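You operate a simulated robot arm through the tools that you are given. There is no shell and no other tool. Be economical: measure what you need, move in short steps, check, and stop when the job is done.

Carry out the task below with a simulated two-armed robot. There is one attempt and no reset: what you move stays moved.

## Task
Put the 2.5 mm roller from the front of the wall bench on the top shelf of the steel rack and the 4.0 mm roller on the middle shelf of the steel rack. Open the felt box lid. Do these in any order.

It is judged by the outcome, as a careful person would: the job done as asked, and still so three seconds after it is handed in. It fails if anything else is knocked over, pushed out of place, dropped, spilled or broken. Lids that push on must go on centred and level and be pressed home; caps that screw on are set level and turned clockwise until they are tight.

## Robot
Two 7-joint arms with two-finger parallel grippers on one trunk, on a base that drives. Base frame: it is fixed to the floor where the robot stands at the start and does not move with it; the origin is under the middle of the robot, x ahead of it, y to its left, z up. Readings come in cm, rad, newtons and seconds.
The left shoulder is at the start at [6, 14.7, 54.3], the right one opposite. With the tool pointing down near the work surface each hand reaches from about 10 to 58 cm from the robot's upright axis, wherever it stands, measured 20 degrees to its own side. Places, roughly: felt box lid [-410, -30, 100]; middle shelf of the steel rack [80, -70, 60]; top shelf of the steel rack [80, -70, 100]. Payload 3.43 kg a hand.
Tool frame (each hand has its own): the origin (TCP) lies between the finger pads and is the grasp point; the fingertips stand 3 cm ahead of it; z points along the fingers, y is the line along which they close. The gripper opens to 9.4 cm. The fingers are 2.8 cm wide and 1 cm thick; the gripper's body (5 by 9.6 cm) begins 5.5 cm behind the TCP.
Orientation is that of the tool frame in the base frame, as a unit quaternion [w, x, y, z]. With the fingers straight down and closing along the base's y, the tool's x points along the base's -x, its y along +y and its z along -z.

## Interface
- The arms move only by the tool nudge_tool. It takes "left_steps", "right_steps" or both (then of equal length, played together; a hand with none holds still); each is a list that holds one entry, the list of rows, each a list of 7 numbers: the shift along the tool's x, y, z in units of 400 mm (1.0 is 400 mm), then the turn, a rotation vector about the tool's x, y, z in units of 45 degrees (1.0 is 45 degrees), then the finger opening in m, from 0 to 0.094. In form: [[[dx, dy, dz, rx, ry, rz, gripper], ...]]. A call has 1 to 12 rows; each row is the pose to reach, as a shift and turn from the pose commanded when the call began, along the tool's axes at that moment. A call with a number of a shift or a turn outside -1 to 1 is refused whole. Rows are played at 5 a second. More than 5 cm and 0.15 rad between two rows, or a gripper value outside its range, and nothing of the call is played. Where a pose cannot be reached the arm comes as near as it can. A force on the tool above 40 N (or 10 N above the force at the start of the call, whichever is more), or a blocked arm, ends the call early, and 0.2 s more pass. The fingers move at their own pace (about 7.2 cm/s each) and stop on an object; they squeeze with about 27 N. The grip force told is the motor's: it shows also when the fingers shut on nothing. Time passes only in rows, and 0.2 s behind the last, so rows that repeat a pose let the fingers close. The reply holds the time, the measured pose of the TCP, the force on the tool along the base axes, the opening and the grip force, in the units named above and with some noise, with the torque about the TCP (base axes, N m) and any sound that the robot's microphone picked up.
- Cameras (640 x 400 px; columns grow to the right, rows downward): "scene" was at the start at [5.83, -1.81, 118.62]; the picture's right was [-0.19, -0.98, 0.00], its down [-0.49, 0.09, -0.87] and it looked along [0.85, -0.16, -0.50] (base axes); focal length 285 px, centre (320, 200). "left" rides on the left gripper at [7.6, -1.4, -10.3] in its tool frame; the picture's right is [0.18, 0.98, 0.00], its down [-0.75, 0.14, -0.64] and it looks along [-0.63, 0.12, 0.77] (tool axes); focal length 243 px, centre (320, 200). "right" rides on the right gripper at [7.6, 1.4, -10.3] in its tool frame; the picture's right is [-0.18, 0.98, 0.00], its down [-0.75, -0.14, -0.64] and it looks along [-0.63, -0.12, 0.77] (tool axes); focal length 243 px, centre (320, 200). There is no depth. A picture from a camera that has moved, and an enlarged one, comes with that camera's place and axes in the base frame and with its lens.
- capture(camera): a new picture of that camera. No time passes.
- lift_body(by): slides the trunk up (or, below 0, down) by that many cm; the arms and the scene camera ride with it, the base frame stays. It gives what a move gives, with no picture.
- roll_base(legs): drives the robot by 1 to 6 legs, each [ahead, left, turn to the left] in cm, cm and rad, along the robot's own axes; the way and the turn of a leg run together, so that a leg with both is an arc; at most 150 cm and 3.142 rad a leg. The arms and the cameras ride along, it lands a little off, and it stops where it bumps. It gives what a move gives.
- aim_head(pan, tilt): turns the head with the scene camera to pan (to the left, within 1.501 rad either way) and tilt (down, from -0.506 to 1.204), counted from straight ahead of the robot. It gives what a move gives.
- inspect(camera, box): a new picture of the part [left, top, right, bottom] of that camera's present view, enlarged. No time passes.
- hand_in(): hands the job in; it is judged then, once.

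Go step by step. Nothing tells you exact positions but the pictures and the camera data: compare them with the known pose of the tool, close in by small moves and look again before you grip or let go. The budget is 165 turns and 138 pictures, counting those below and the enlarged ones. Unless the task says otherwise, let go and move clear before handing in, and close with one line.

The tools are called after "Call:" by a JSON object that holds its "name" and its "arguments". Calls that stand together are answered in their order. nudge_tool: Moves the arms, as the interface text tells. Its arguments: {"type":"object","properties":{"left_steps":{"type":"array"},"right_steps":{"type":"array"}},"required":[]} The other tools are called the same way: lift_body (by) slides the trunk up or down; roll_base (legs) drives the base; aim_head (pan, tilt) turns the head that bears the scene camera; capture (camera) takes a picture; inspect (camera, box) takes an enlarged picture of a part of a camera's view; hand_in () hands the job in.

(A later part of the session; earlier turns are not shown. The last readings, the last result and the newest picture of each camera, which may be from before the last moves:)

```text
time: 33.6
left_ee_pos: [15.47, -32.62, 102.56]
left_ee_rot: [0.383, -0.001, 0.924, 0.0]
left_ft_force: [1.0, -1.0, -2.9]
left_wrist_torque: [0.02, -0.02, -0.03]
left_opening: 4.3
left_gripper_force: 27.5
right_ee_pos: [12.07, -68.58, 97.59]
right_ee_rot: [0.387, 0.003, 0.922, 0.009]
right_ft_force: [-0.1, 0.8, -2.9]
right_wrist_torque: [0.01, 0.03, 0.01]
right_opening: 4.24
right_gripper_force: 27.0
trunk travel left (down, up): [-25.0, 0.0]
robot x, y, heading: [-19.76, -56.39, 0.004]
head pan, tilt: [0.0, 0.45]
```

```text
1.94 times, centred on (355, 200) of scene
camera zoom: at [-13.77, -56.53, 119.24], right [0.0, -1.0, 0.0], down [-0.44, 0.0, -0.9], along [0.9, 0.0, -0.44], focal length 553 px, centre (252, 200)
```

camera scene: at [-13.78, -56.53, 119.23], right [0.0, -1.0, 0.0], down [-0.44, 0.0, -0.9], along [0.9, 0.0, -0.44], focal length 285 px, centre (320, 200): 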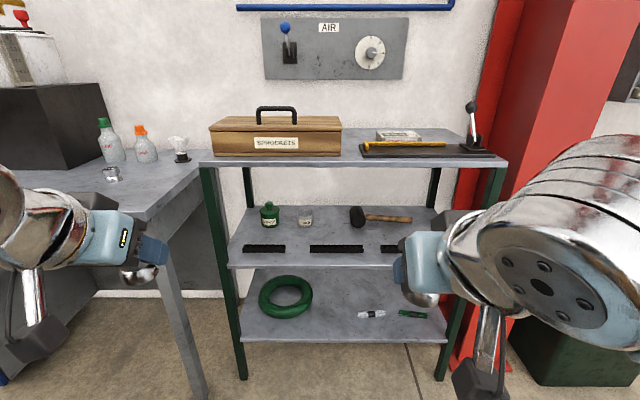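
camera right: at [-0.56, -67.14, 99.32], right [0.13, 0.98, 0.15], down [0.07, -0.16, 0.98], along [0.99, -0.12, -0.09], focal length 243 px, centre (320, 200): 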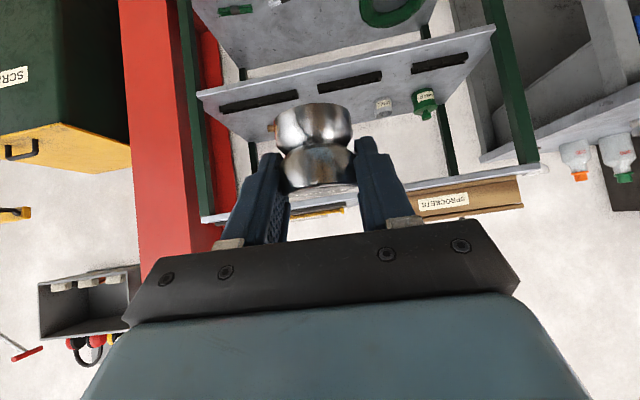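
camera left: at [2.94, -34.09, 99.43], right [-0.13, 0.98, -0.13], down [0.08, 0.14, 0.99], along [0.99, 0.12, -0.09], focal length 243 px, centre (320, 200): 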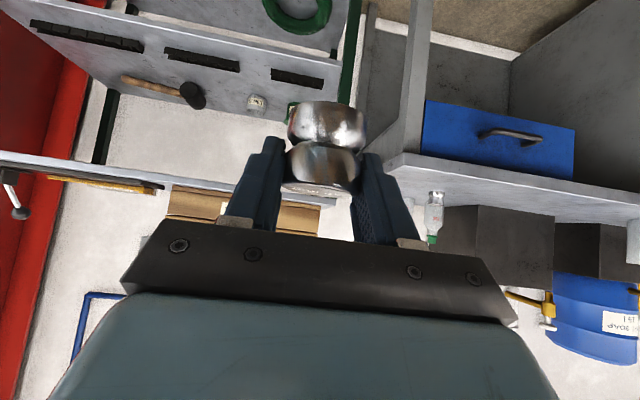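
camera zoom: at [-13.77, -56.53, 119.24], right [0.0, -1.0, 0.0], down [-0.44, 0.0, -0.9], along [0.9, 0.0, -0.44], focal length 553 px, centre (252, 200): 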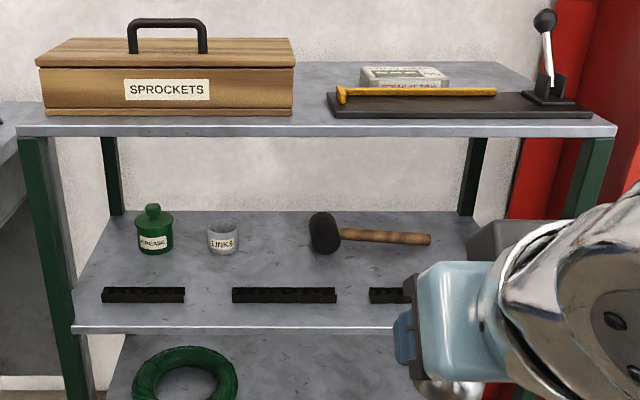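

Left hand reaches z 102.5 fine. The front strip is narrow, so I'll come nearer and measure precisely.

Call:
{"name": "roll_base", "arguments": {"legs": [[0, -28, 0], [26, 0, 0]]}}

Call:
{"name": "aim_head", "arguments": {"pan": 0.2, "tilt": 0.55}}

Call:
{"name": "capture", "arguments": {"camera": "scene"}}

Call:
{"name": "capture", "arguments": {"camera": "left"}}

```text
time: 37.0
left_ee_pos: [41.7, -60.71, 102.46]
left_ee_rot: [0.383, -0.002, 0.924, 0.0]
left_ft_force: [0.3, 0.8, -3.5]
left_wrist_torque: [0.04, 0.04, -0.02]
left_opening: 4.27
left_gripper_force: 27.4
right_ee_pos: [38.4, -96.73, 97.55]
right_ee_rot: [0.388, 0.004, 0.922, 0.008]
right_ft_force: [-0.3, -0.5, -4.7]
right_wrist_torque: [0.01, 0.0, 0.0]
right_opening: 4.22
right_gripper_force: 26.7
trunk travel left (down, up): [-25.0, 0.0]
robot x, y, heading: [5.97, -84.41, 0.008]
head pan, tilt: [0.0, 0.45]
```

```text
time: 37.8
left_ee_pos: [41.67, -60.83, 102.48]
left_ee_rot: [0.383, -0.001, 0.924, -0.001]
left_ft_force: [-0.9, 0.5, -3.5]
left_wrist_torque: [-0.01, 0.01, -0.01]
left_opening: 4.3
left_gripper_force: 27.1
right_ee_pos: [38.33, -96.73, 97.44]
right_ee_rot: [0.387, 0.004, 0.922, 0.008]
right_ft_force: [-0.8, -0.7, -3.3]
right_wrist_torque: [0.02, 0.02, 0.02]
right_opening: 4.25
right_gripper_force: 27.3
trunk travel left (down, up): [-25.0, 0.0]
robot x, y, heading: [6.23, -84.58, 0.006]
head pan, tilt: [0.201, 0.55]
```

```text
104 pictures are left
camera scene: at [12.05, -82.86, 118.34], right [0.2, -0.98, 0.0], down [-0.51, -0.11, -0.85], along [0.83, 0.17, -0.52], focal length 285 px, centre (320, 200)
```

scene: 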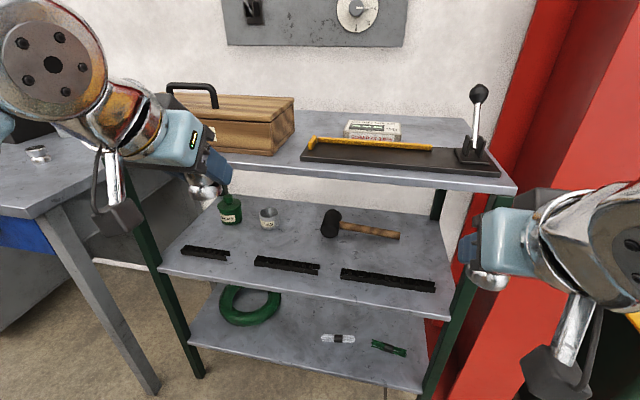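

```text
103 pictures are left
camera left: at [29.14, -62.15, 104.37], right [-0.13, 0.98, -0.13], down [0.08, 0.14, 0.99], along [0.99, 0.12, -0.09], focal length 243 px, centre (320, 200)
```

left: 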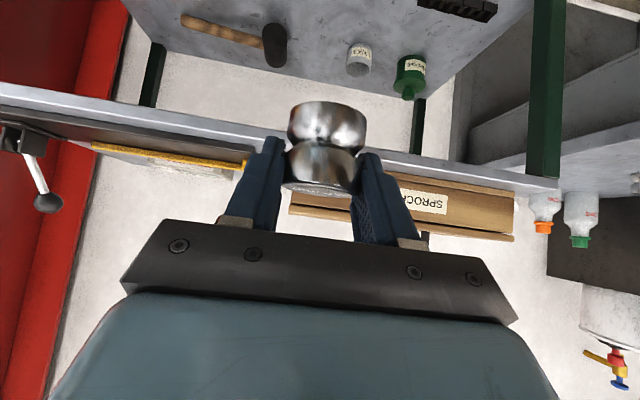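

Better view: behind the black tray there's open shelf. Zooming.

Call:
{"name": "inspect", "arguments": {"camera": "scene", "box": [230, 80, 520, 200]}}

Call:
{"name": "inspect", "arguments": {"camera": "scene", "box": [150, 190, 460, 320]}}

```text
2.21 times, centred on (375, 140) of scene
camera zoom: at [12.05, -82.86, 118.34], right [0.2, -0.98, 0.0], down [-0.51, -0.11, -0.85], along [0.83, 0.17, -0.52], focal length 629 px, centre (199, 332)
```

zoom: 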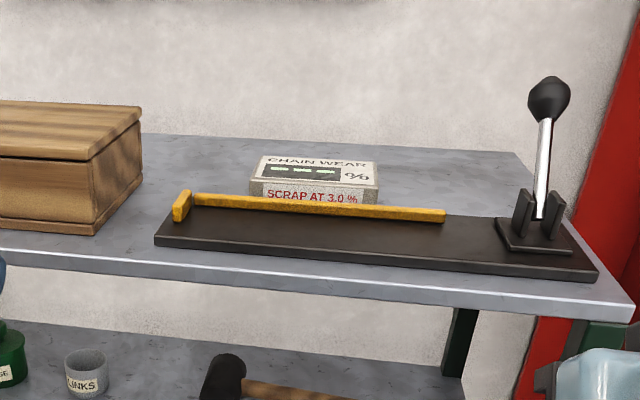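

```text
2.06 times, centred on (305, 255) of scene
camera zoom: at [12.05, -82.86, 118.34], right [0.2, -0.98, 0.0], down [-0.51, -0.11, -0.85], along [0.83, 0.17, -0.52], focal length 588 px, centre (351, 86)
```

zoom: 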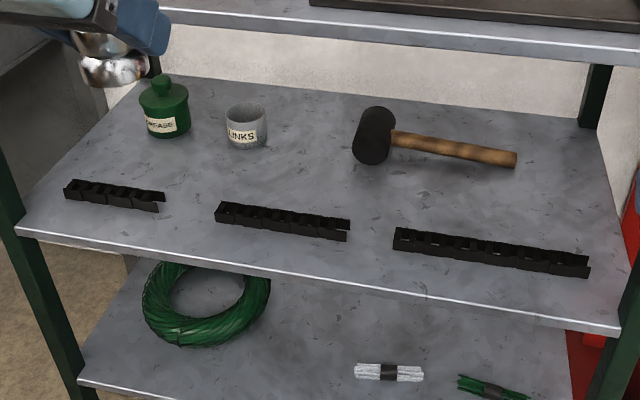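

Free zone behind the tray between box and carton: x 75–88, y −62…−75. I'll aim for the roller at [79, −67.5], passing above the yellow gauge. First raise/shift the left hand, pull the right hand back, then drive ahead.

Call:
{"name": "nudge_tool", "arguments": {"left_steps": [[[-0.015, -0.084, -0.015, 0, 0, 0, 0.03], [-0.035, -0.168, -0.035, 0, 0, 0, 0.03], [-0.035, -0.168, -0.035, 0, 0, 0, 0.03]]], "right_steps": [[[0.05, 0, -0.05, 0, 0, 0, 0.03], [0.1, 0, -0.1, 0, 0, 0, 0.03], [0.14, 0, -0.14, 0, 0, 0, 0.03]]]}}

Call:
{"name": "roll_base", "arguments": {"legs": [[13, 0, 0]]}}

Call:
{"name": "capture", "arguments": {"camera": "left"}}

Call:
{"name": "capture", "arguments": {"camera": "scene"}}

```text
time: 38.6
left_ee_pos: [41.79, -67.52, 104.57]
left_ee_rot: [0.383, -0.003, 0.924, 0.0]
left_ft_force: [-0.3, -0.6, -3.3]
left_wrist_torque: [0.01, 0.0, 0.02]
left_opening: 4.29
left_gripper_force: 27.1
right_ee_pos: [30.31, -96.72, 97.48]
right_ee_rot: [0.387, 0.004, 0.922, 0.01]
right_ft_force: [0.7, -1.2, -4.0]
right_wrist_torque: [0.0, 0.03, -0.03]
right_opening: 4.22
right_gripper_force: 26.9
trunk travel left (down, up): [-25.0, 0.0]
robot x, y, heading: [6.46, -84.64, 0.007]
head pan, tilt: [0.201, 0.55]
```

```text
time: 39.9
left_ee_pos: [55.16, -67.51, 104.64]
left_ee_rot: [0.383, -0.001, 0.924, 0.0]
left_ft_force: [-0.1, -0.3, -3.4]
left_wrist_torque: [0.01, 0.03, 0.01]
left_opening: 4.29
left_gripper_force: 26.8
right_ee_pos: [43.64, -96.7, 97.44]
right_ee_rot: [0.388, 0.004, 0.922, 0.008]
right_ft_force: [0.0, 0.0, -4.2]
right_wrist_torque: [0.02, 0.02, 0.01]
right_opening: 4.22
right_gripper_force: 26.8
trunk travel left (down, up): [-25.0, 0.0]
robot x, y, heading: [19.71, -84.66, 0.003]
head pan, tilt: [0.201, 0.55]
```

```text
100 pictures are left
camera left: at [42.55, -68.93, 106.44], right [-0.13, 0.98, -0.13], down [0.08, 0.14, 0.99], along [0.99, 0.12, -0.09], focal length 243 px, centre (320, 200)
```

left: 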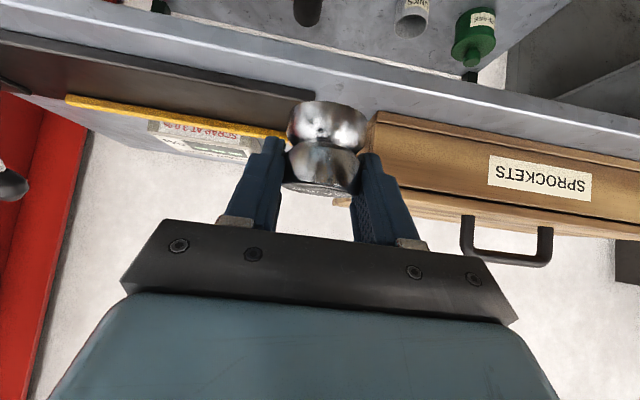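

```text
99 pictures are left
camera scene: at [25.45, -82.82, 118.34], right [0.2, -0.98, 0.0], down [-0.51, -0.11, -0.85], along [0.83, 0.17, -0.52], focal length 285 px, centre (320, 200)
```

scene: 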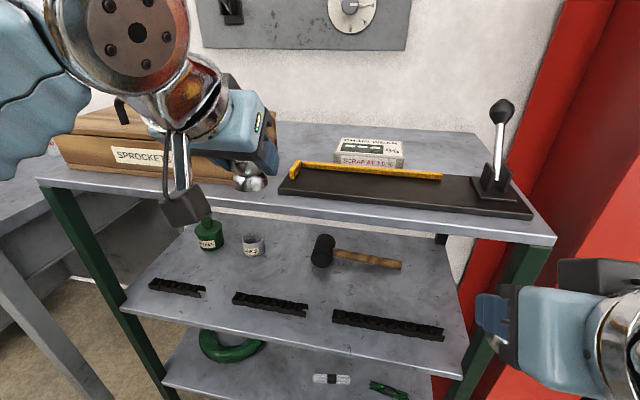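

Geometry confirmed by the second view. Advancing the left hand high over the tray.

Call:
{"name": "nudge_tool", "arguments": {"left_steps": [[[-0.08, 0, 0.08, 0, 0, 0, 0.03], [-0.16, 0, 0.16, 0, 0, 0, 0.03], [-0.24, 0, 0.24, 0, 0, 0, 0.03], [-0.32, 0, 0.32, 0, 0, 0, 0.03], [-0.408, 0, 0.408, 0, 0, 0, 0.03]]]}}

Call:
{"name": "capture", "arguments": {"camera": "left"}}

Call:
{"name": "capture", "arguments": {"camera": "scene"}}

```text
time: 41.1
left_ee_pos: [78.37, -67.45, 104.58]
left_ee_rot: [0.384, -0.002, 0.923, 0.001]
left_ft_force: [-0.8, 0.0, -3.3]
left_wrist_torque: [0.0, 0.0, -0.04]
left_opening: 4.31
left_gripper_force: 26.7
right_ee_pos: [43.79, -96.73, 97.5]
right_ee_rot: [0.387, 0.004, 0.922, 0.008]
right_ft_force: [-0.6, 0.1, -3.6]
right_wrist_torque: [-0.01, 0.02, 0.03]
right_opening: 4.22
right_gripper_force: 27.2
trunk travel left (down, up): [-25.0, 0.0]
robot x, y, heading: [19.73, -84.5, 0.005]
head pan, tilt: [0.201, 0.55]
```

```text
98 pictures are left
camera left: at [65.8, -68.91, 106.46], right [-0.13, 0.98, -0.13], down [0.08, 0.14, 0.99], along [0.99, 0.12, -0.09], focal length 243 px, centre (320, 200)
```

left: 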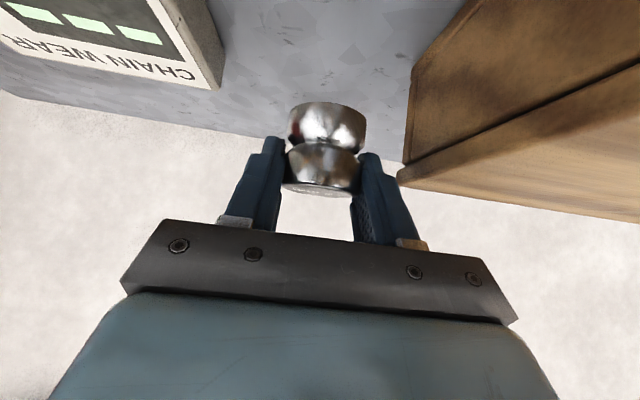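

```text
97 pictures are left
camera scene: at [25.46, -82.82, 118.33], right [0.2, -0.98, 0.0], down [-0.51, -0.11, -0.85], along [0.83, 0.17, -0.52], focal length 285 px, centre (320, 200)
```

scene: 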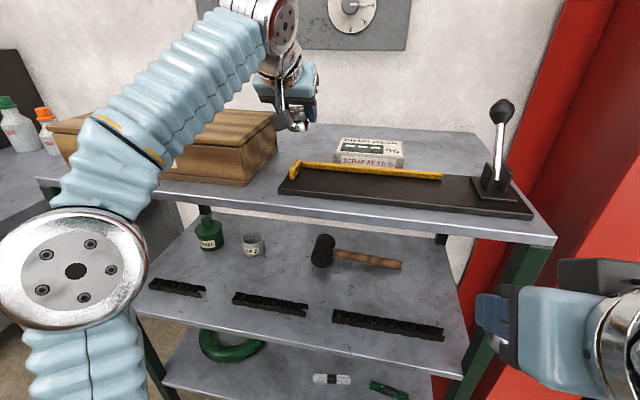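

Clear landing zone between carton and box. Lowering most of the way.

Call:
{"name": "nudge_tool", "arguments": {"left_steps": [[[0.03, 0, 0.03, 0, 0, 0, 0.03], [0.06, 0, 0.06, 0, 0, 0, 0.03], [0.085, 0, 0.085, 0, 0, 0, 0.03], [0.09, 0, 0.09, 0, 0, 0, 0.03]]]}}

Call:
{"name": "capture", "arguments": {"camera": "left"}}

Call:
{"name": "inspect", "arguments": {"camera": "scene", "box": [150, 50, 400, 210]}}

```text
time: 42.1
left_ee_pos: [78.42, -67.49, 99.56]
left_ee_rot: [0.383, -0.001, 0.924, 0.0]
left_ft_force: [1.1, 0.2, -4.8]
left_wrist_torque: [0.0, 0.0, 0.01]
left_opening: 4.28
left_gripper_force: 27.0
right_ee_pos: [43.81, -96.81, 97.42]
right_ee_rot: [0.387, 0.004, 0.922, 0.008]
right_ft_force: [0.0, 0.0, -3.3]
right_wrist_torque: [-0.02, 0.01, 0.0]
right_opening: 4.21
right_gripper_force: 26.6
trunk travel left (down, up): [-25.0, 0.0]
robot x, y, heading: [19.54, -84.79, 0.004]
head pan, tilt: [0.201, 0.55]
```

```text
96 pictures are left
camera left: at [65.72, -68.96, 101.44], right [-0.13, 0.98, -0.13], down [0.08, 0.14, 0.99], along [0.99, 0.12, -0.09], focal length 243 px, centre (320, 200)
```

left: 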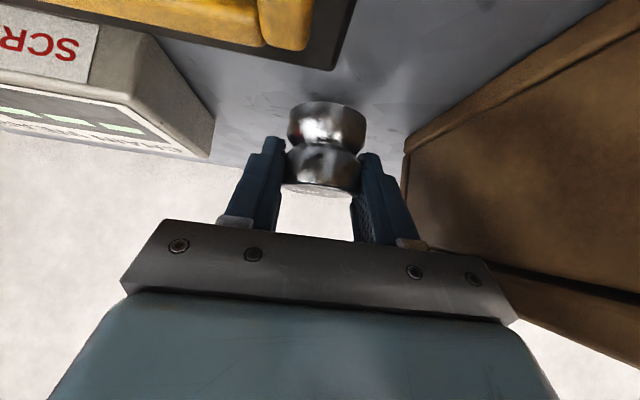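

```text
2.50 times, centred on (275, 130) of scene
camera zoom: at [25.49, -82.82, 118.34], right [0.2, -0.98, 0.0], down [-0.51, -0.11, -0.85], along [0.83, 0.17, -0.52], focal length 712 px, centre (432, 375)
```

zoom: 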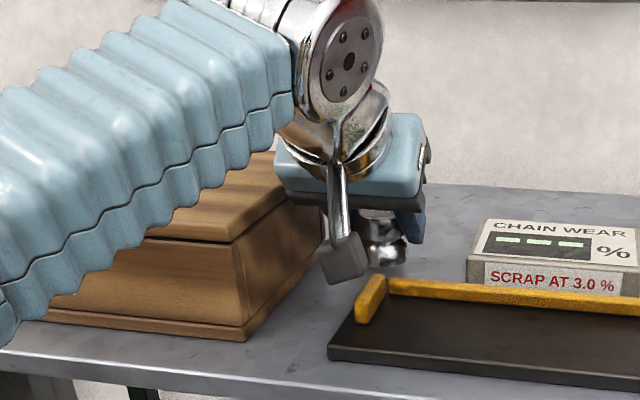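

Nearly down; a last small lowering with force check.

Call:
{"name": "nudge_tool", "arguments": {"left_steps": [[[0.006, 0, 0.006, 0, 0, 0, 0.03], [0.012, 0, 0.012, 0, 0, 0, 0.03], [0.012, 0, 0.012, 0, 0, 0, 0.03]]]}}

Call:
{"name": "nudge_tool", "arguments": {"left_steps": [[[0.003, 0, 0.003, 0, 0, 0, 0.03], [0.003, 0, 0.003, 0, 0, 0, 0.03]]]}}

Call:
{"name": "capture", "arguments": {"camera": "left"}}

```text
time: 42.9
left_ee_pos: [78.29, -67.6, 98.93]
left_ee_rot: [0.384, -0.001, 0.923, -0.001]
left_ft_force: [-0.2, -0.4, -3.7]
left_wrist_torque: [-0.02, 0.02, 0.01]
left_opening: 4.3
left_gripper_force: 27.0
right_ee_pos: [43.83, -96.66, 97.42]
right_ee_rot: [0.387, 0.004, 0.922, 0.008]
right_ft_force: [0.3, -0.4, -2.8]
right_wrist_torque: [-0.02, 0.01, -0.03]
right_opening: 4.21
right_gripper_force: 27.3
trunk travel left (down, up): [-25.0, 0.0]
robot x, y, heading: [19.48, -84.44, 0.003]
head pan, tilt: [0.201, 0.55]
```

```text
time: 43.5
left_ee_pos: [78.27, -67.53, 98.84]
left_ee_rot: [0.384, -0.001, 0.923, 0.0]
left_ft_force: [3.3, 0.5, 5.7]
left_wrist_torque: [0.13, -0.14, -0.01]
left_opening: 4.3
left_gripper_force: 26.4
right_ee_pos: [43.63, -96.75, 97.42]
right_ee_rot: [0.387, 0.005, 0.922, 0.008]
right_ft_force: [0.8, -0.2, -3.4]
right_wrist_torque: [-0.01, 0.03, 0.01]
right_opening: 4.24
right_gripper_force: 27.1
trunk travel left (down, up): [-25.0, 0.0]
robot x, y, heading: [19.35, -84.99, 0.001]
head pan, tilt: [0.201, 0.55]
```

```text
94 pictures are left
camera left: at [65.65, -68.98, 100.61], right [-0.13, 0.98, -0.13], down [0.07, 0.14, 0.99], along [0.99, 0.12, -0.09], focal length 243 px, centre (320, 200)
```

left: 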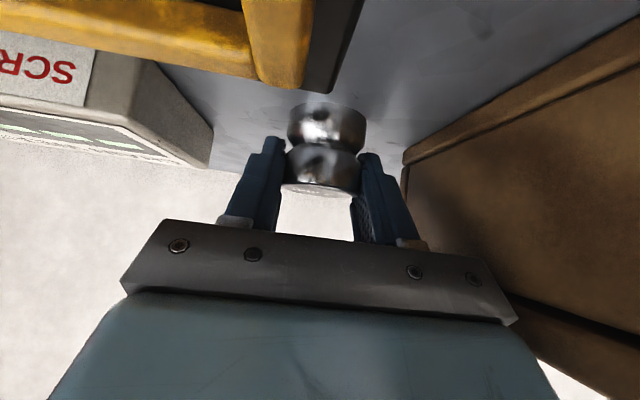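

Contact felt (the weight went onto the shelf). Opening slightly, then backing off along the fingers.

Call:
{"name": "nudge_tool", "arguments": {"left_steps": [[[0, 0, 0, 0, 0, 0, 0.05], [0, 0, 0, 0, 0, 0, 0.058], [0, 0, 0, 0, 0, 0, 0.058]]]}}

Call:
{"name": "capture", "arguments": {"camera": "left"}}

```text
time: 44.3
left_ee_pos: [78.25, -67.59, 98.72]
left_ee_rot: [0.383, -0.002, 0.924, 0.0]
left_ft_force: [-0.1, -0.3, -0.7]
left_wrist_torque: [-0.01, -0.01, 0.02]
left_opening: 5.79
left_gripper_force: 0.1
right_ee_pos: [43.71, -96.85, 97.32]
right_ee_rot: [0.387, 0.004, 0.922, 0.008]
right_ft_force: [0.5, 0.2, -2.9]
right_wrist_torque: [0.04, 0.04, -0.04]
right_opening: 4.22
right_gripper_force: 26.7
trunk travel left (down, up): [-25.0, 0.0]
robot x, y, heading: [19.81, -84.71, 0.002]
head pan, tilt: [0.201, 0.55]
```

```text
93 pictures are left
camera left: at [65.65, -68.98, 100.54], right [-0.13, 0.98, -0.13], down [0.08, 0.14, 0.99], along [0.99, 0.12, -0.09], focal length 243 px, centre (320, 200)
```

left: 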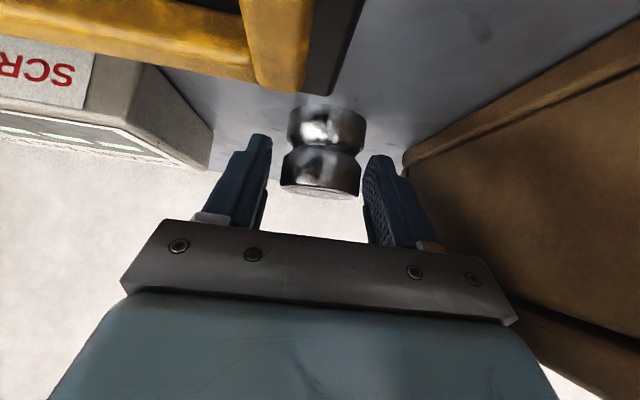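

Roller stands freely. Lifting straight up, then back.

Call:
{"name": "nudge_tool", "arguments": {"left_steps": [[[-0.04, 0, -0.04, 0, 0, 0, 0.058], [-0.08, 0, -0.08, 0, 0, 0, 0.058], [-0.12, 0, -0.12, 0, 0, 0, 0.058], [-0.04, 0, -0.2, 0, 0, 0, 0.058], [0.04, 0, -0.28, 0, 0, 0, 0.058], [0.12, 0, -0.36, 0, 0, 0, 0.058], [0.2, 0, -0.44, 0, 0, 0, 0.058], [0.28, 0, -0.52, 0, 0, 0, 0.058]]]}}

Call:
{"name": "roll_base", "arguments": {"legs": [[-16, 0, 0]]}}

Call:
{"name": "capture", "arguments": {"camera": "scene"}}

```text
time: 46.1
left_ee_pos: [55.79, -67.63, 105.33]
left_ee_rot: [0.383, -0.001, 0.924, 0.0]
left_ft_force: [0.1, 0.6, 0.7]
left_wrist_torque: [-0.01, 0.04, 0.02]
left_opening: 5.82
left_gripper_force: 0.0
right_ee_pos: [43.62, -96.64, 97.43]
right_ee_rot: [0.386, 0.004, 0.922, 0.008]
right_ft_force: [1.0, 0.0, -4.0]
right_wrist_torque: [-0.02, 0.0, 0.0]
right_opening: 4.23
right_gripper_force: 27.0
trunk travel left (down, up): [-25.0, 0.0]
robot x, y, heading: [19.67, -84.5, -0.001]
head pan, tilt: [0.201, 0.55]
```

```text
time: 47.5
left_ee_pos: [39.68, -67.61, 105.43]
left_ee_rot: [0.384, -0.002, 0.923, 0.0]
left_ft_force: [0.0, 0.1, -0.2]
left_wrist_torque: [-0.02, 0.01, -0.01]
left_opening: 5.78
left_gripper_force: 0.1
right_ee_pos: [27.83, -96.75, 97.39]
right_ee_rot: [0.386, 0.005, 0.922, 0.008]
right_ft_force: [0.2, 0.5, -3.7]
right_wrist_torque: [0.0, -0.01, 0.01]
right_opening: 4.2
right_gripper_force: 26.8
trunk travel left (down, up): [-25.0, 0.0]
robot x, y, heading: [3.53, -84.7, 0.005]
head pan, tilt: [0.201, 0.55]
```

```text
92 pictures are left
camera scene: at [9.47, -82.87, 118.34], right [0.2, -0.98, 0.0], down [-0.51, -0.11, -0.85], along [0.83, 0.17, -0.52], focal length 285 px, centre (320, 200)
```

scene: 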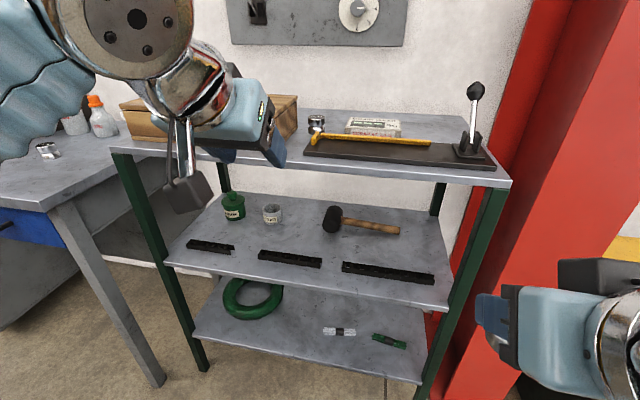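

The 2.5 mm roller stands on the top shelf. For the 4.0: the middle-shelf front strip at the gap between the second and third black bars, about [63, −74.3]. I'll retract the left hand, shift the base left and lower the trunk.

Call:
{"name": "nudge_tool", "arguments": {"left_steps": [[[0.07, 0, -0.07, 0, 0, 0, 0.058], [0.14, 0, -0.14, 0, 0, 0, 0.058], [0.21, 0, -0.21, 0, 0, 0, 0.058]]]}}

Call:
{"name": "roll_base", "arguments": {"legs": [[0, 22.4, 0]]}}

Call:
{"name": "lift_body", "arguments": {"by": -22}}

Call:
{"name": "aim_head", "arguments": {"pan": -0.1, "tilt": 0.6}}

Call:
{"name": "capture", "arguments": {"camera": "scene"}}

Call:
{"name": "capture", "arguments": {"camera": "right"}}

```text
time: 48.3
left_ee_pos: [27.83, -67.8, 105.24]
left_ee_rot: [0.383, -0.001, 0.924, 0.001]
left_ft_force: [0.2, -0.3, 0.7]
left_wrist_torque: [0.06, 0.02, 0.0]
left_opening: 5.77
left_gripper_force: 0.0
right_ee_pos: [27.78, -96.79, 97.41]
right_ee_rot: [0.386, 0.004, 0.922, 0.008]
right_ft_force: [0.2, 0.0, -2.8]
right_wrist_torque: [0.03, 0.06, 0.0]
right_opening: 4.24
right_gripper_force: 27.1
trunk travel left (down, up): [-25.0, 0.0]
robot x, y, heading: [3.85, -84.82, 0.003]
head pan, tilt: [0.201, 0.55]
```

```text
time: 50.0
left_ee_pos: [27.76, -46.18, 105.2]
left_ee_rot: [0.383, -0.002, 0.924, 0.001]
left_ft_force: [-0.3, -0.1, 0.8]
left_wrist_torque: [0.01, 0.01, 0.01]
left_opening: 5.82
left_gripper_force: 0.1
right_ee_pos: [27.65, -75.22, 97.49]
right_ee_rot: [0.387, 0.002, 0.922, 0.009]
right_ft_force: [0.7, 0.2, -3.3]
right_wrist_torque: [0.0, 0.02, 0.0]
right_opening: 4.23
right_gripper_force: 26.6
trunk travel left (down, up): [-25.0, 0.0]
robot x, y, heading: [3.63, -63.35, 0.0]
head pan, tilt: [0.201, 0.55]
```

```text
time: 52.3
left_ee_pos: [27.81, -46.08, 83.28]
left_ee_rot: [0.383, -0.001, 0.924, 0.0]
left_ft_force: [0.4, -1.2, -1.3]
left_wrist_torque: [0.0, 0.0, 0.0]
left_opening: 5.81
left_gripper_force: 0.1
right_ee_pos: [27.67, -75.1, 75.39]
right_ee_rot: [0.387, 0.004, 0.922, 0.008]
right_ft_force: [0.6, 0.3, -3.4]
right_wrist_torque: [0.02, 0.02, 0.0]
right_opening: 4.23
right_gripper_force: 27.2
trunk travel left (down, up): [-3.0, 22.0]
robot x, y, heading: [3.8, -63.36, 0.002]
head pan, tilt: [0.201, 0.55]
```

```text
time: 53.1
left_ee_pos: [27.75, -46.1, 83.28]
left_ee_rot: [0.384, 0.0, 0.923, -0.001]
left_ft_force: [0.1, -0.3, 0.3]
left_wrist_torque: [-0.01, -0.01, 0.01]
left_opening: 5.8
left_gripper_force: 0.1
right_ee_pos: [27.7, -75.41, 75.35]
right_ee_rot: [0.387, 0.004, 0.922, 0.008]
right_ft_force: [0.5, -0.4, -2.5]
right_wrist_torque: [-0.04, 0.02, -0.01]
right_opening: 4.19
right_gripper_force: 27.2
trunk travel left (down, up): [-3.0, 22.0]
robot x, y, heading: [3.5, -63.1, 0.001]
head pan, tilt: [-0.099, 0.6]
```

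```text
91 pictures are left
camera scene: at [9.37, -63.96, 95.89], right [-0.09, -1.0, 0.0], down [-0.56, 0.05, -0.83], along [0.82, -0.08, -0.56], focal length 285 px, centre (320, 200)
```

scene: 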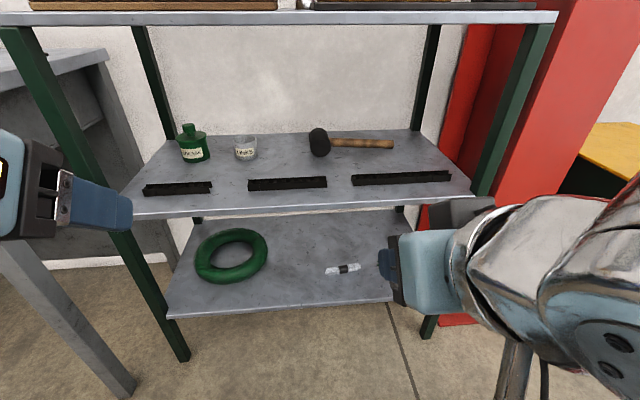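

```text
90 pictures are left
camera right: at [14.99, -73.71, 77.2], right [0.13, 0.98, 0.15], down [0.07, -0.16, 0.98], along [0.99, -0.12, -0.09], focal length 243 px, centre (320, 200)
```

right: 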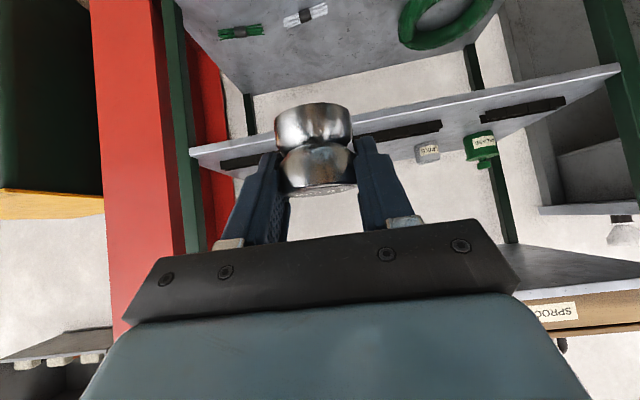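

Geometry re-confirmed (front edge x≈59, gap y −71.3…−77.5). Drive ahead and carry the roller in above the middle shelf.

Call:
{"name": "roll_base", "arguments": {"legs": [[14, 0, 0]]}}

Call:
{"name": "nudge_tool", "arguments": {"right_steps": [[[-0.041, 0.003, 0.081, 0, 0, 0, 0.03], [-0.083, 0.007, 0.162, 0, 0, 0, 0.03], [-0.124, 0.01, 0.2425, 0, 0, 0, 0.03], [-0.165, 0.013, 0.323, 0, 0, 0, 0.03], [-0.206, 0.017, 0.404, 0, 0, 0, 0.03]]]}}

Call:
{"name": "capture", "arguments": {"camera": "right"}}

Call:
{"name": "capture", "arguments": {"camera": "scene"}}

```text
time: 54.4
left_ee_pos: [42.01, -46.26, 83.27]
left_ee_rot: [0.383, -0.001, 0.924, 0.0]
left_ft_force: [-0.2, -1.0, 0.2]
left_wrist_torque: [0.0, 0.03, -0.01]
left_opening: 5.8
left_gripper_force: 0.1
right_ee_pos: [41.89, -75.2, 75.42]
right_ee_rot: [0.387, 0.004, 0.922, 0.008]
right_ft_force: [0.4, 0.2, -3.0]
right_wrist_torque: [0.03, 0.03, 0.01]
right_opening: 4.19
right_gripper_force: 26.8
trunk travel left (down, up): [-3.0, 22.0]
robot x, y, heading: [18.07, -62.92, 0.006]
head pan, tilt: [-0.099, 0.6]
```

```text
time: 55.6
left_ee_pos: [42.06, -46.16, 83.24]
left_ee_rot: [0.383, 0.0, 0.924, 0.0]
left_ft_force: [-0.5, -0.9, 0.0]
left_wrist_torque: [0.01, -0.01, 0.02]
left_opening: 5.81
left_gripper_force: 0.1
right_ee_pos: [59.3, -74.57, 69.82]
right_ee_rot: [0.388, 0.005, 0.922, 0.008]
right_ft_force: [-0.3, 0.0, -3.6]
right_wrist_torque: [-0.03, 0.0, 0.04]
right_opening: 4.22
right_gripper_force: 26.8
trunk travel left (down, up): [-3.0, 22.0]
robot x, y, heading: [17.86, -63.19, 0.002]
head pan, tilt: [-0.099, 0.6]
```

```text
89 pictures are left
camera right: at [46.62, -73.01, 71.69], right [0.13, 0.98, 0.15], down [0.07, -0.16, 0.98], along [0.99, -0.12, -0.09], focal length 243 px, centre (320, 200)
```

right: 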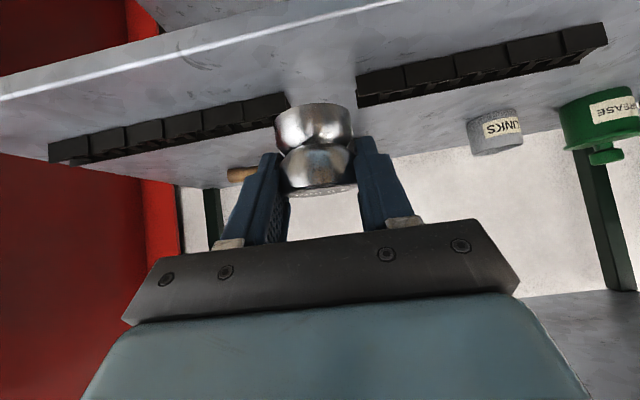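

```text
88 pictures are left
camera scene: at [23.68, -63.94, 95.89], right [-0.1, -1.0, 0.0], down [-0.56, 0.06, -0.83], along [0.82, -0.08, -0.56], focal length 285 px, centre (320, 200)
```

scene: 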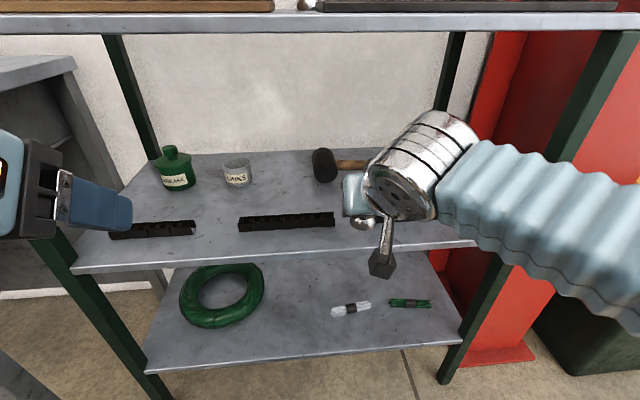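

Right view agrees: gap centre y≈−74, strip x 60–67. Forward, then lower to just above the shelf.

Call:
{"name": "nudge_tool", "arguments": {"right_steps": [[[-0.063, 0.0125, 0.064, 0, 0, 0, 0.03], [-0.038, 0.0125, 0.089, 0, 0, 0, 0.03], [-0.013, 0.0125, 0.113, 0, 0, 0, 0.03], [0.01, 0.0125, 0.135, 0, 0, 0, 0.03]]]}}

Call:
{"name": "capture", "arguments": {"camera": "right"}}

```text
time: 56.6
left_ee_pos: [42.19, -46.21, 83.31]
left_ee_rot: [0.383, 0.0, 0.924, -0.001]
left_ft_force: [0.4, 0.6, 1.3]
left_wrist_torque: [0.0, -0.01, 0.0]
left_opening: 5.79
left_gripper_force: 0.1
right_ee_pos: [62.83, -74.05, 65.96]
right_ee_rot: [0.387, 0.004, 0.922, 0.008]
right_ft_force: [0.2, 0.1, -3.7]
right_wrist_torque: [-0.02, 0.04, -0.02]
right_opening: 4.23
right_gripper_force: 26.8
trunk travel left (down, up): [-3.0, 22.0]
robot x, y, heading: [17.64, -62.59, -0.001]
head pan, tilt: [-0.099, 0.6]
```

```text
87 pictures are left
camera right: at [50.21, -72.45, 67.76], right [0.13, 0.98, 0.15], down [0.07, -0.16, 0.98], along [0.99, -0.12, -0.09], focal length 243 px, centre (320, 200)
```

right: 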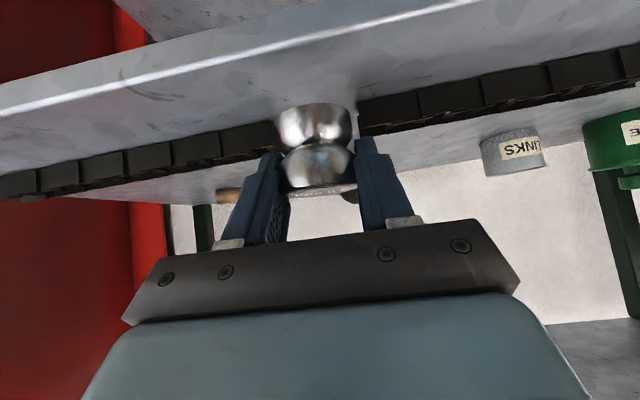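

Good clearance to edge and bars. Lowering gently to contact.

Call:
{"name": "nudge_tool", "arguments": {"right_steps": [[[0.011, 0, 0.011, 0, 0, 0, 0.03], [0.021, 0, 0.021, 0, 0, 0, 0.03], [0.024, 0, 0.0235, 0, 0, 0, 0.03]]]}}

Call:
{"name": "nudge_tool", "arguments": {"right_steps": [[[0.004, 0, 0.004, 0, 0, 0, 0.03], [0.004, 0, 0.004, 0, 0, 0, 0.03]]]}}

```text
time: 57.4
left_ee_pos: [42.17, -46.14, 83.21]
left_ee_rot: [0.383, 0.0, 0.924, -0.001]
left_ft_force: [-0.2, -0.1, 0.5]
left_wrist_torque: [0.0, 0.02, 0.0]
left_opening: 5.81
left_gripper_force: 0.0
right_ee_pos: [62.87, -73.91, 64.52]
right_ee_rot: [0.388, 0.005, 0.922, 0.008]
right_ft_force: [-0.2, -0.3, -2.3]
right_wrist_torque: [-0.02, 0.02, -0.02]
right_opening: 4.24
right_gripper_force: 26.7
trunk travel left (down, up): [-3.0, 22.0]
robot x, y, heading: [18.09, -62.81, 0.001]
head pan, tilt: [-0.099, 0.6]
```

```text
time: 58.0
left_ee_pos: [42.11, -46.21, 83.21]
left_ee_rot: [0.383, -0.001, 0.924, -0.001]
left_ft_force: [-0.1, -0.1, -0.2]
left_wrist_torque: [-0.03, 0.02, -0.02]
left_opening: 5.8
left_gripper_force: 0.0
right_ee_pos: [62.87, -73.91, 64.42]
right_ee_rot: [0.386, 0.004, 0.922, 0.008]
right_ft_force: [-0.3, 0.0, -3.4]
right_wrist_torque: [0.0, 0.01, 0.01]
right_opening: 4.22
right_gripper_force: 27.4
trunk travel left (down, up): [-3.0, 22.0]
robot x, y, heading: [17.79, -62.72, 0.002]
head pan, tilt: [-0.099, 0.6]
```

Call:
{"name": "nudge_tool", "arguments": {"right_steps": [[[0.004, 0, 0.004, 0, 0, 0, 0.03], [0.004, 0, 0.004, 0, 0, 0, 0.03]]]}}

Call:
{"name": "nudge_tool", "arguments": {"right_steps": [[[0.003, 0, 0.003, 0, 0, 0, 0.03], [0.003, 0, 0.003, 0, 0, 0, 0.03]]]}}

```text
time: 58.6
left_ee_pos: [42.08, -46.12, 83.26]
left_ee_rot: [0.383, 0.0, 0.924, -0.001]
left_ft_force: [-0.1, -0.2, -0.8]
left_wrist_torque: [0.01, 0.02, 0.03]
left_opening: 5.81
left_gripper_force: 0.1
right_ee_pos: [62.85, -73.82, 64.05]
right_ee_rot: [0.386, 0.005, 0.922, 0.008]
right_ft_force: [-0.1, 0.1, -2.6]
right_wrist_torque: [0.0, 0.01, 0.0]
right_opening: 4.2
right_gripper_force: 26.6
trunk travel left (down, up): [-3.0, 22.0]
robot x, y, heading: [17.81, -63.24, 0.0]
head pan, tilt: [-0.099, 0.6]
```

```text
time: 59.2
left_ee_pos: [42.02, -46.07, 83.29]
left_ee_rot: [0.384, 0.0, 0.923, -0.001]
left_ft_force: [-0.4, 0.9, 0.4]
left_wrist_torque: [-0.01, 0.02, 0.0]
left_opening: 5.78
left_gripper_force: 0.0
right_ee_pos: [62.78, -73.81, 63.91]
right_ee_rot: [0.387, 0.004, 0.922, 0.008]
right_ft_force: [0.9, 0.4, -2.7]
right_wrist_torque: [-0.01, 0.04, -0.01]
right_opening: 4.21
right_gripper_force: 27.3
trunk travel left (down, up): [-3.0, 22.0]
robot x, y, heading: [17.84, -62.9, 0.0]
head pan, tilt: [-0.099, 0.6]
```

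No contact yet; continuing in 2 mm steps.

Call:
{"name": "nudge_tool", "arguments": {"right_steps": [[[0.004, 0, 0.004, 0, 0, 0, 0.03], [0.004, 0, 0.004, 0, 0, 0, 0.03]]]}}

Call:
{"name": "capture", "arguments": {"camera": "right"}}

```text
time: 59.8
left_ee_pos: [42.08, -46.08, 83.3]
left_ee_rot: [0.384, 0.0, 0.924, -0.001]
left_ft_force: [0.2, -0.3, -0.3]
left_wrist_torque: [0.01, -0.01, -0.01]
left_opening: 5.82
left_gripper_force: 0.1
right_ee_pos: [62.85, -73.79, 63.87]
right_ee_rot: [0.389, 0.005, 0.921, 0.007]
right_ft_force: [-0.2, 1.3, 10.0]
right_wrist_torque: [-0.27, -0.05, 0.04]
right_opening: 4.2
right_gripper_force: 26.9
trunk travel left (down, up): [-3.0, 22.0]
robot x, y, heading: [17.81, -63.06, 0.002]
head pan, tilt: [-0.099, 0.6]
```

```text
86 pictures are left
camera right: at [50.16, -72.35, 65.62], right [0.13, 0.98, 0.15], down [0.07, -0.16, 0.98], along [0.99, -0.12, -0.08], focal length 243 px, centre (320, 200)
```

right: 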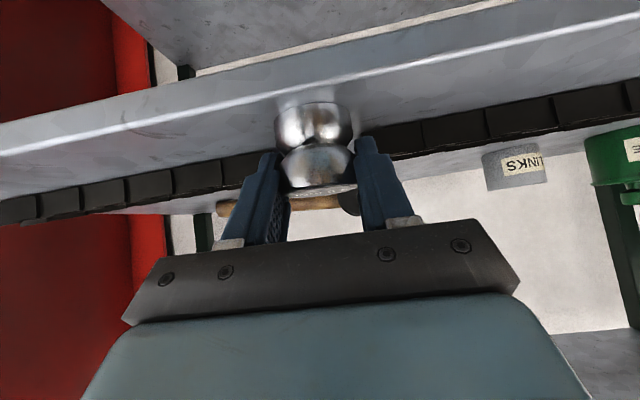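

Contact. Releasing.

Call:
{"name": "nudge_tool", "arguments": {"right_steps": [[[0, 0, 0, 0, 0, 0, 0.048], [0, 0, 0, 0, 0, 0, 0.056], [0, 0, 0, 0, 0, 0, 0.056]]]}}

Call:
{"name": "capture", "arguments": {"camera": "right"}}

```text
time: 60.6
left_ee_pos: [42.06, -46.17, 83.29]
left_ee_rot: [0.383, -0.001, 0.924, 0.0]
left_ft_force: [-0.3, -0.4, 0.3]
left_wrist_torque: [-0.01, 0.02, 0.01]
left_opening: 5.82
left_gripper_force: 0.1
right_ee_pos: [62.86, -73.9, 63.56]
right_ee_rot: [0.387, 0.004, 0.922, 0.008]
right_ft_force: [-0.1, -0.5, 0.4]
right_wrist_torque: [0.04, 0.01, 0.03]
right_opening: 5.59
right_gripper_force: 0.1
trunk travel left (down, up): [-3.0, 22.0]
robot x, y, heading: [17.84, -63.25, 0.004]
head pan, tilt: [-0.099, 0.6]
```

```text
85 pictures are left
camera right: at [50.17, -72.38, 65.5], right [0.13, 0.98, 0.15], down [0.07, -0.16, 0.98], along [0.99, -0.12, -0.09], focal length 243 px, centre (320, 200)
```

right: 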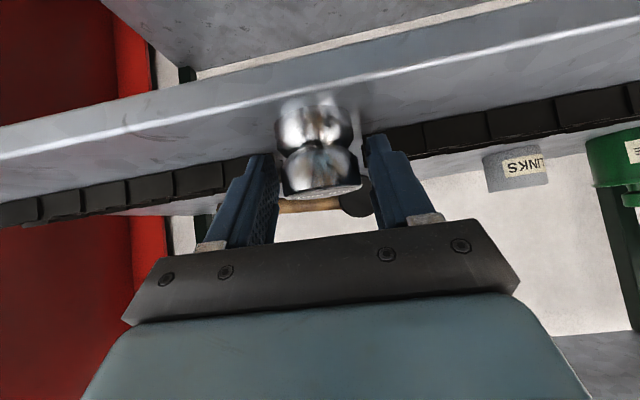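

Standing upright. Lift and withdraw, then view.

Call:
{"name": "nudge_tool", "arguments": {"right_steps": [[[-0.035, 0, -0.035, 0, 0, 0, 0.056], [-0.08, 0, -0.08, 0, 0, 0, 0.056], [-0.04, 0, -0.16, 0, 0, 0, 0.056], [0.04, 0, -0.24, 0, 0, 0, 0.056], [0.12, 0, -0.32, 0, 0, 0, 0.056], [0.2, 0, -0.4, 0, 0, 0, 0.056], [0.28, 0, -0.48, 0, 0, 0, 0.056]]]}}

Call:
{"name": "roll_base", "arguments": {"legs": [[-40, 0, 0]]}}

Call:
{"name": "lift_body", "arguments": {"by": 22}}

Call:
{"name": "capture", "arguments": {"camera": "scene"}}

```text
time: 62.2
left_ee_pos: [42.11, -46.18, 83.2]
left_ee_rot: [0.383, -0.002, 0.924, 0.0]
left_ft_force: [-0.7, -0.2, 0.2]
left_wrist_torque: [0.0, -0.01, 0.0]
left_opening: 5.8
left_gripper_force: 0.1
right_ee_pos: [41.22, -74.01, 69.02]
right_ee_rot: [0.387, 0.005, 0.922, 0.008]
right_ft_force: [-0.8, -0.4, -0.6]
right_wrist_torque: [0.03, -0.02, -0.01]
right_opening: 5.6
right_gripper_force: 0.1
trunk travel left (down, up): [-3.0, 22.0]
robot x, y, heading: [18.31, -63.14, -0.0]
head pan, tilt: [-0.099, 0.6]
```

```text
time: 64.7
left_ee_pos: [2.06, -46.2, 83.19]
left_ee_rot: [0.384, 0.003, 0.923, -0.002]
left_ft_force: [0.0, 0.9, 0.6]
left_wrist_torque: [-0.01, -0.02, 0.01]
left_opening: 5.81
left_gripper_force: 0.0
right_ee_pos: [0.98, -74.13, 69.02]
right_ee_rot: [0.387, 0.007, 0.922, 0.007]
right_ft_force: [-0.7, 0.0, 0.2]
right_wrist_torque: [-0.02, 0.01, 0.02]
right_opening: 5.59
right_gripper_force: 0.0
trunk travel left (down, up): [-3.0, 22.0]
robot x, y, heading: [-22.46, -63.25, -0.005]
head pan, tilt: [-0.099, 0.6]
```

```text
time: 67.0
left_ee_pos: [1.98, -46.27, 105.19]
left_ee_rot: [0.384, 0.003, 0.923, -0.003]
left_ft_force: [-0.6, 0.2, 0.3]
left_wrist_torque: [0.01, -0.02, -0.01]
left_opening: 5.8
left_gripper_force: 0.1
right_ee_pos: [0.99, -74.04, 91.03]
right_ee_rot: [0.387, 0.008, 0.922, 0.007]
right_ft_force: [0.2, 0.3, -1.7]
right_wrist_torque: [0.03, 0.01, 0.02]
right_opening: 5.56
right_gripper_force: 0.1
trunk travel left (down, up): [-25.0, 0.0]
robot x, y, heading: [-22.2, -63.04, -0.003]
head pan, tilt: [-0.099, 0.6]
```

```text
84 pictures are left
camera scene: at [-16.57, -63.91, 117.88], right [-0.1, -0.99, 0.0], down [-0.56, 0.06, -0.83], along [0.82, -0.09, -0.56], focal length 285 px, centre (320, 200)
```

scene: 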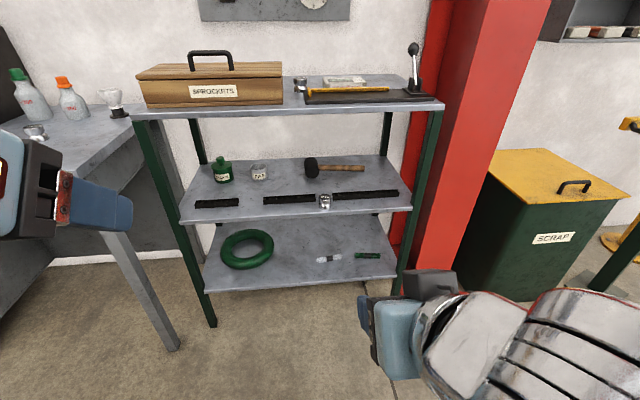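

Both rollers placed well. Now turn around towards the felt box; first a quarter turn and a look.

Call:
{"name": "roll_base", "arguments": {"legs": [[0, 0, 1.57]]}}

Call:
{"name": "aim_head", "arguments": {"pan": 1.3, "tilt": 0.3}}

Call:
{"name": "capture", "arguments": {"camera": "scene"}}

```text
time: 71.2
left_ee_pos: [-38.29, -38.2, 105.25]
left_ee_rot: [0.276, -0.643, 0.663, 0.267]
left_ft_force: [-0.1, 0.2, -0.8]
left_wrist_torque: [-0.05, -0.01, -0.03]
left_opening: 5.82
left_gripper_force: 0.2
right_ee_pos: [-10.56, -39.92, 90.97]
right_ee_rot: [0.272, -0.638, 0.665, 0.275]
right_ft_force: [-0.9, -0.4, -0.7]
right_wrist_torque: [-0.05, -0.01, -0.01]
right_opening: 5.62
right_gripper_force: 0.0
trunk travel left (down, up): [-25.0, 0.0]
robot x, y, heading: [-22.24, -63.19, 1.54]
head pan, tilt: [-0.099, 0.6]
```

```text
time: 72.8
left_ee_pos: [-38.41, -38.24, 105.28]
left_ee_rot: [0.276, -0.643, 0.663, 0.266]
left_ft_force: [0.5, 0.1, -0.5]
left_wrist_torque: [-0.03, 0.01, -0.02]
left_opening: 5.79
left_gripper_force: 0.1
right_ee_pos: [-10.55, -39.96, 91.0]
right_ee_rot: [0.272, -0.639, 0.665, 0.275]
right_ft_force: [-0.4, -0.7, -0.8]
right_wrist_torque: [-0.02, -0.02, -0.02]
right_opening: 5.6
right_gripper_force: 0.1
trunk travel left (down, up): [-25.0, 0.0]
robot x, y, heading: [-22.31, -62.98, 1.54]
head pan, tilt: [1.3, 0.3]
```

```text
83 pictures are left
camera scene: at [-31.37, -63.24, 120.64], right [0.3, 0.96, 0.0], down [0.28, -0.09, -0.96], along [-0.91, 0.28, -0.3], focal length 285 px, centre (320, 200)
```

scene: 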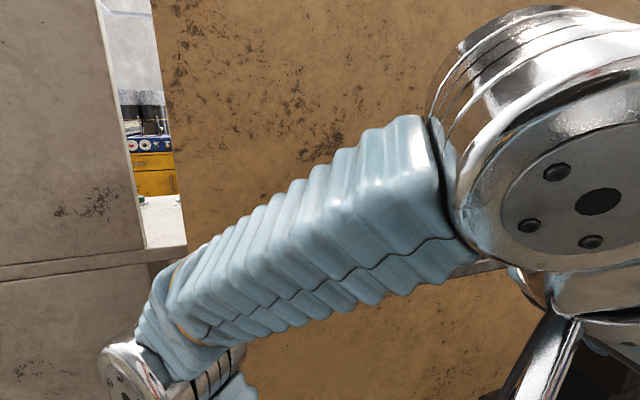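

A brown panel/shelf unit stands behind the start position. I'll look along the aisle.

Call:
{"name": "aim_head", "arguments": {"pan": 0.4, "tilt": 0.2}}

Call:
{"name": "capture", "arguments": {"camera": "scene"}}

Call:
{"name": "aim_head", "arguments": {"pan": 1.5, "tilt": 0.1}}

Call:
{"name": "capture", "arguments": {"camera": "scene"}}

```text
time: 74.0
left_ee_pos: [-38.43, -38.19, 105.34]
left_ee_rot: [0.276, -0.642, 0.664, 0.266]
left_ft_force: [-0.4, -1.0, -0.6]
left_wrist_torque: [-0.01, 0.0, 0.02]
left_opening: 5.79
left_gripper_force: 0.1
right_ee_pos: [-10.51, -39.95, 90.97]
right_ee_rot: [0.272, -0.639, 0.665, 0.275]
right_ft_force: [-0.2, -0.3, -0.1]
right_wrist_torque: [-0.03, 0.0, -0.03]
right_opening: 5.62
right_gripper_force: 0.0
trunk travel left (down, up): [-25.0, 0.0]
robot x, y, heading: [-22.12, -62.98, 1.541]
head pan, tilt: [0.4, 0.201]
```

```text
82 pictures are left
camera scene: at [-25.83, -57.32, 121.57], right [0.93, 0.36, 0.0], down [0.07, -0.19, -0.98], along [-0.36, 0.91, -0.2], focal length 285 px, centre (320, 200)
```

scene: 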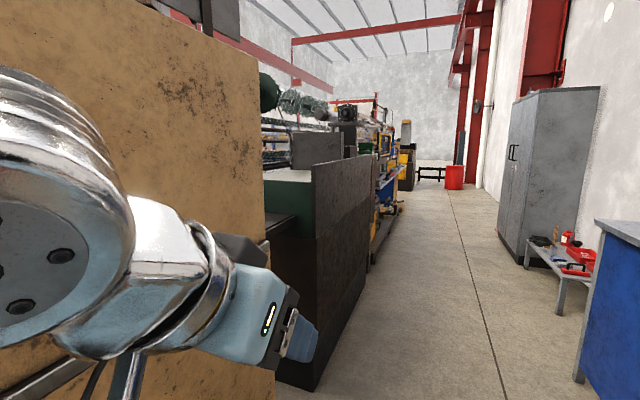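

```text
time: 75.3
left_ee_pos: [-38.44, -38.22, 105.33]
left_ee_rot: [0.276, -0.643, 0.663, 0.266]
left_ft_force: [0.3, -0.5, 0.4]
left_wrist_torque: [-0.03, 0.01, 0.0]
left_opening: 5.81
left_gripper_force: 0.1
right_ee_pos: [-10.5, -40.08, 91.08]
right_ee_rot: [0.272, -0.639, 0.665, 0.275]
right_ft_force: [0.0, 0.6, -0.1]
right_wrist_torque: [0.0, -0.02, -0.01]
right_opening: 5.62
right_gripper_force: 0.0
trunk travel left (down, up): [-25.0, 0.0]
robot x, y, heading: [-22.0, -62.89, 1.543]
head pan, tilt: [1.499, 0.099]
```

```text
81 pictures are left
camera scene: at [-31.61, -65.07, 122.5], right [0.1, 0.99, 0.0], down [0.1, -0.01, -0.99], along [-0.99, 0.1, -0.1], focal length 285 px, centre (320, 200)
```

scene: 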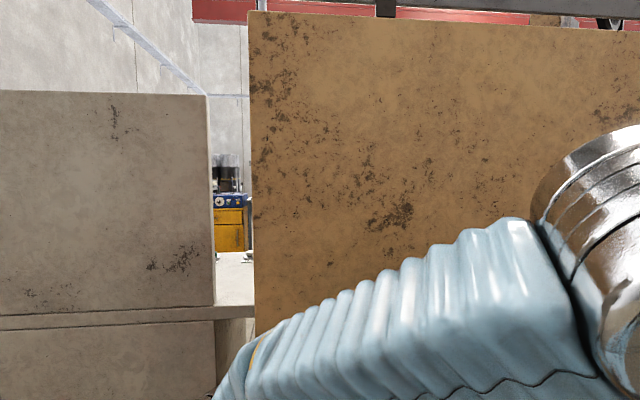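

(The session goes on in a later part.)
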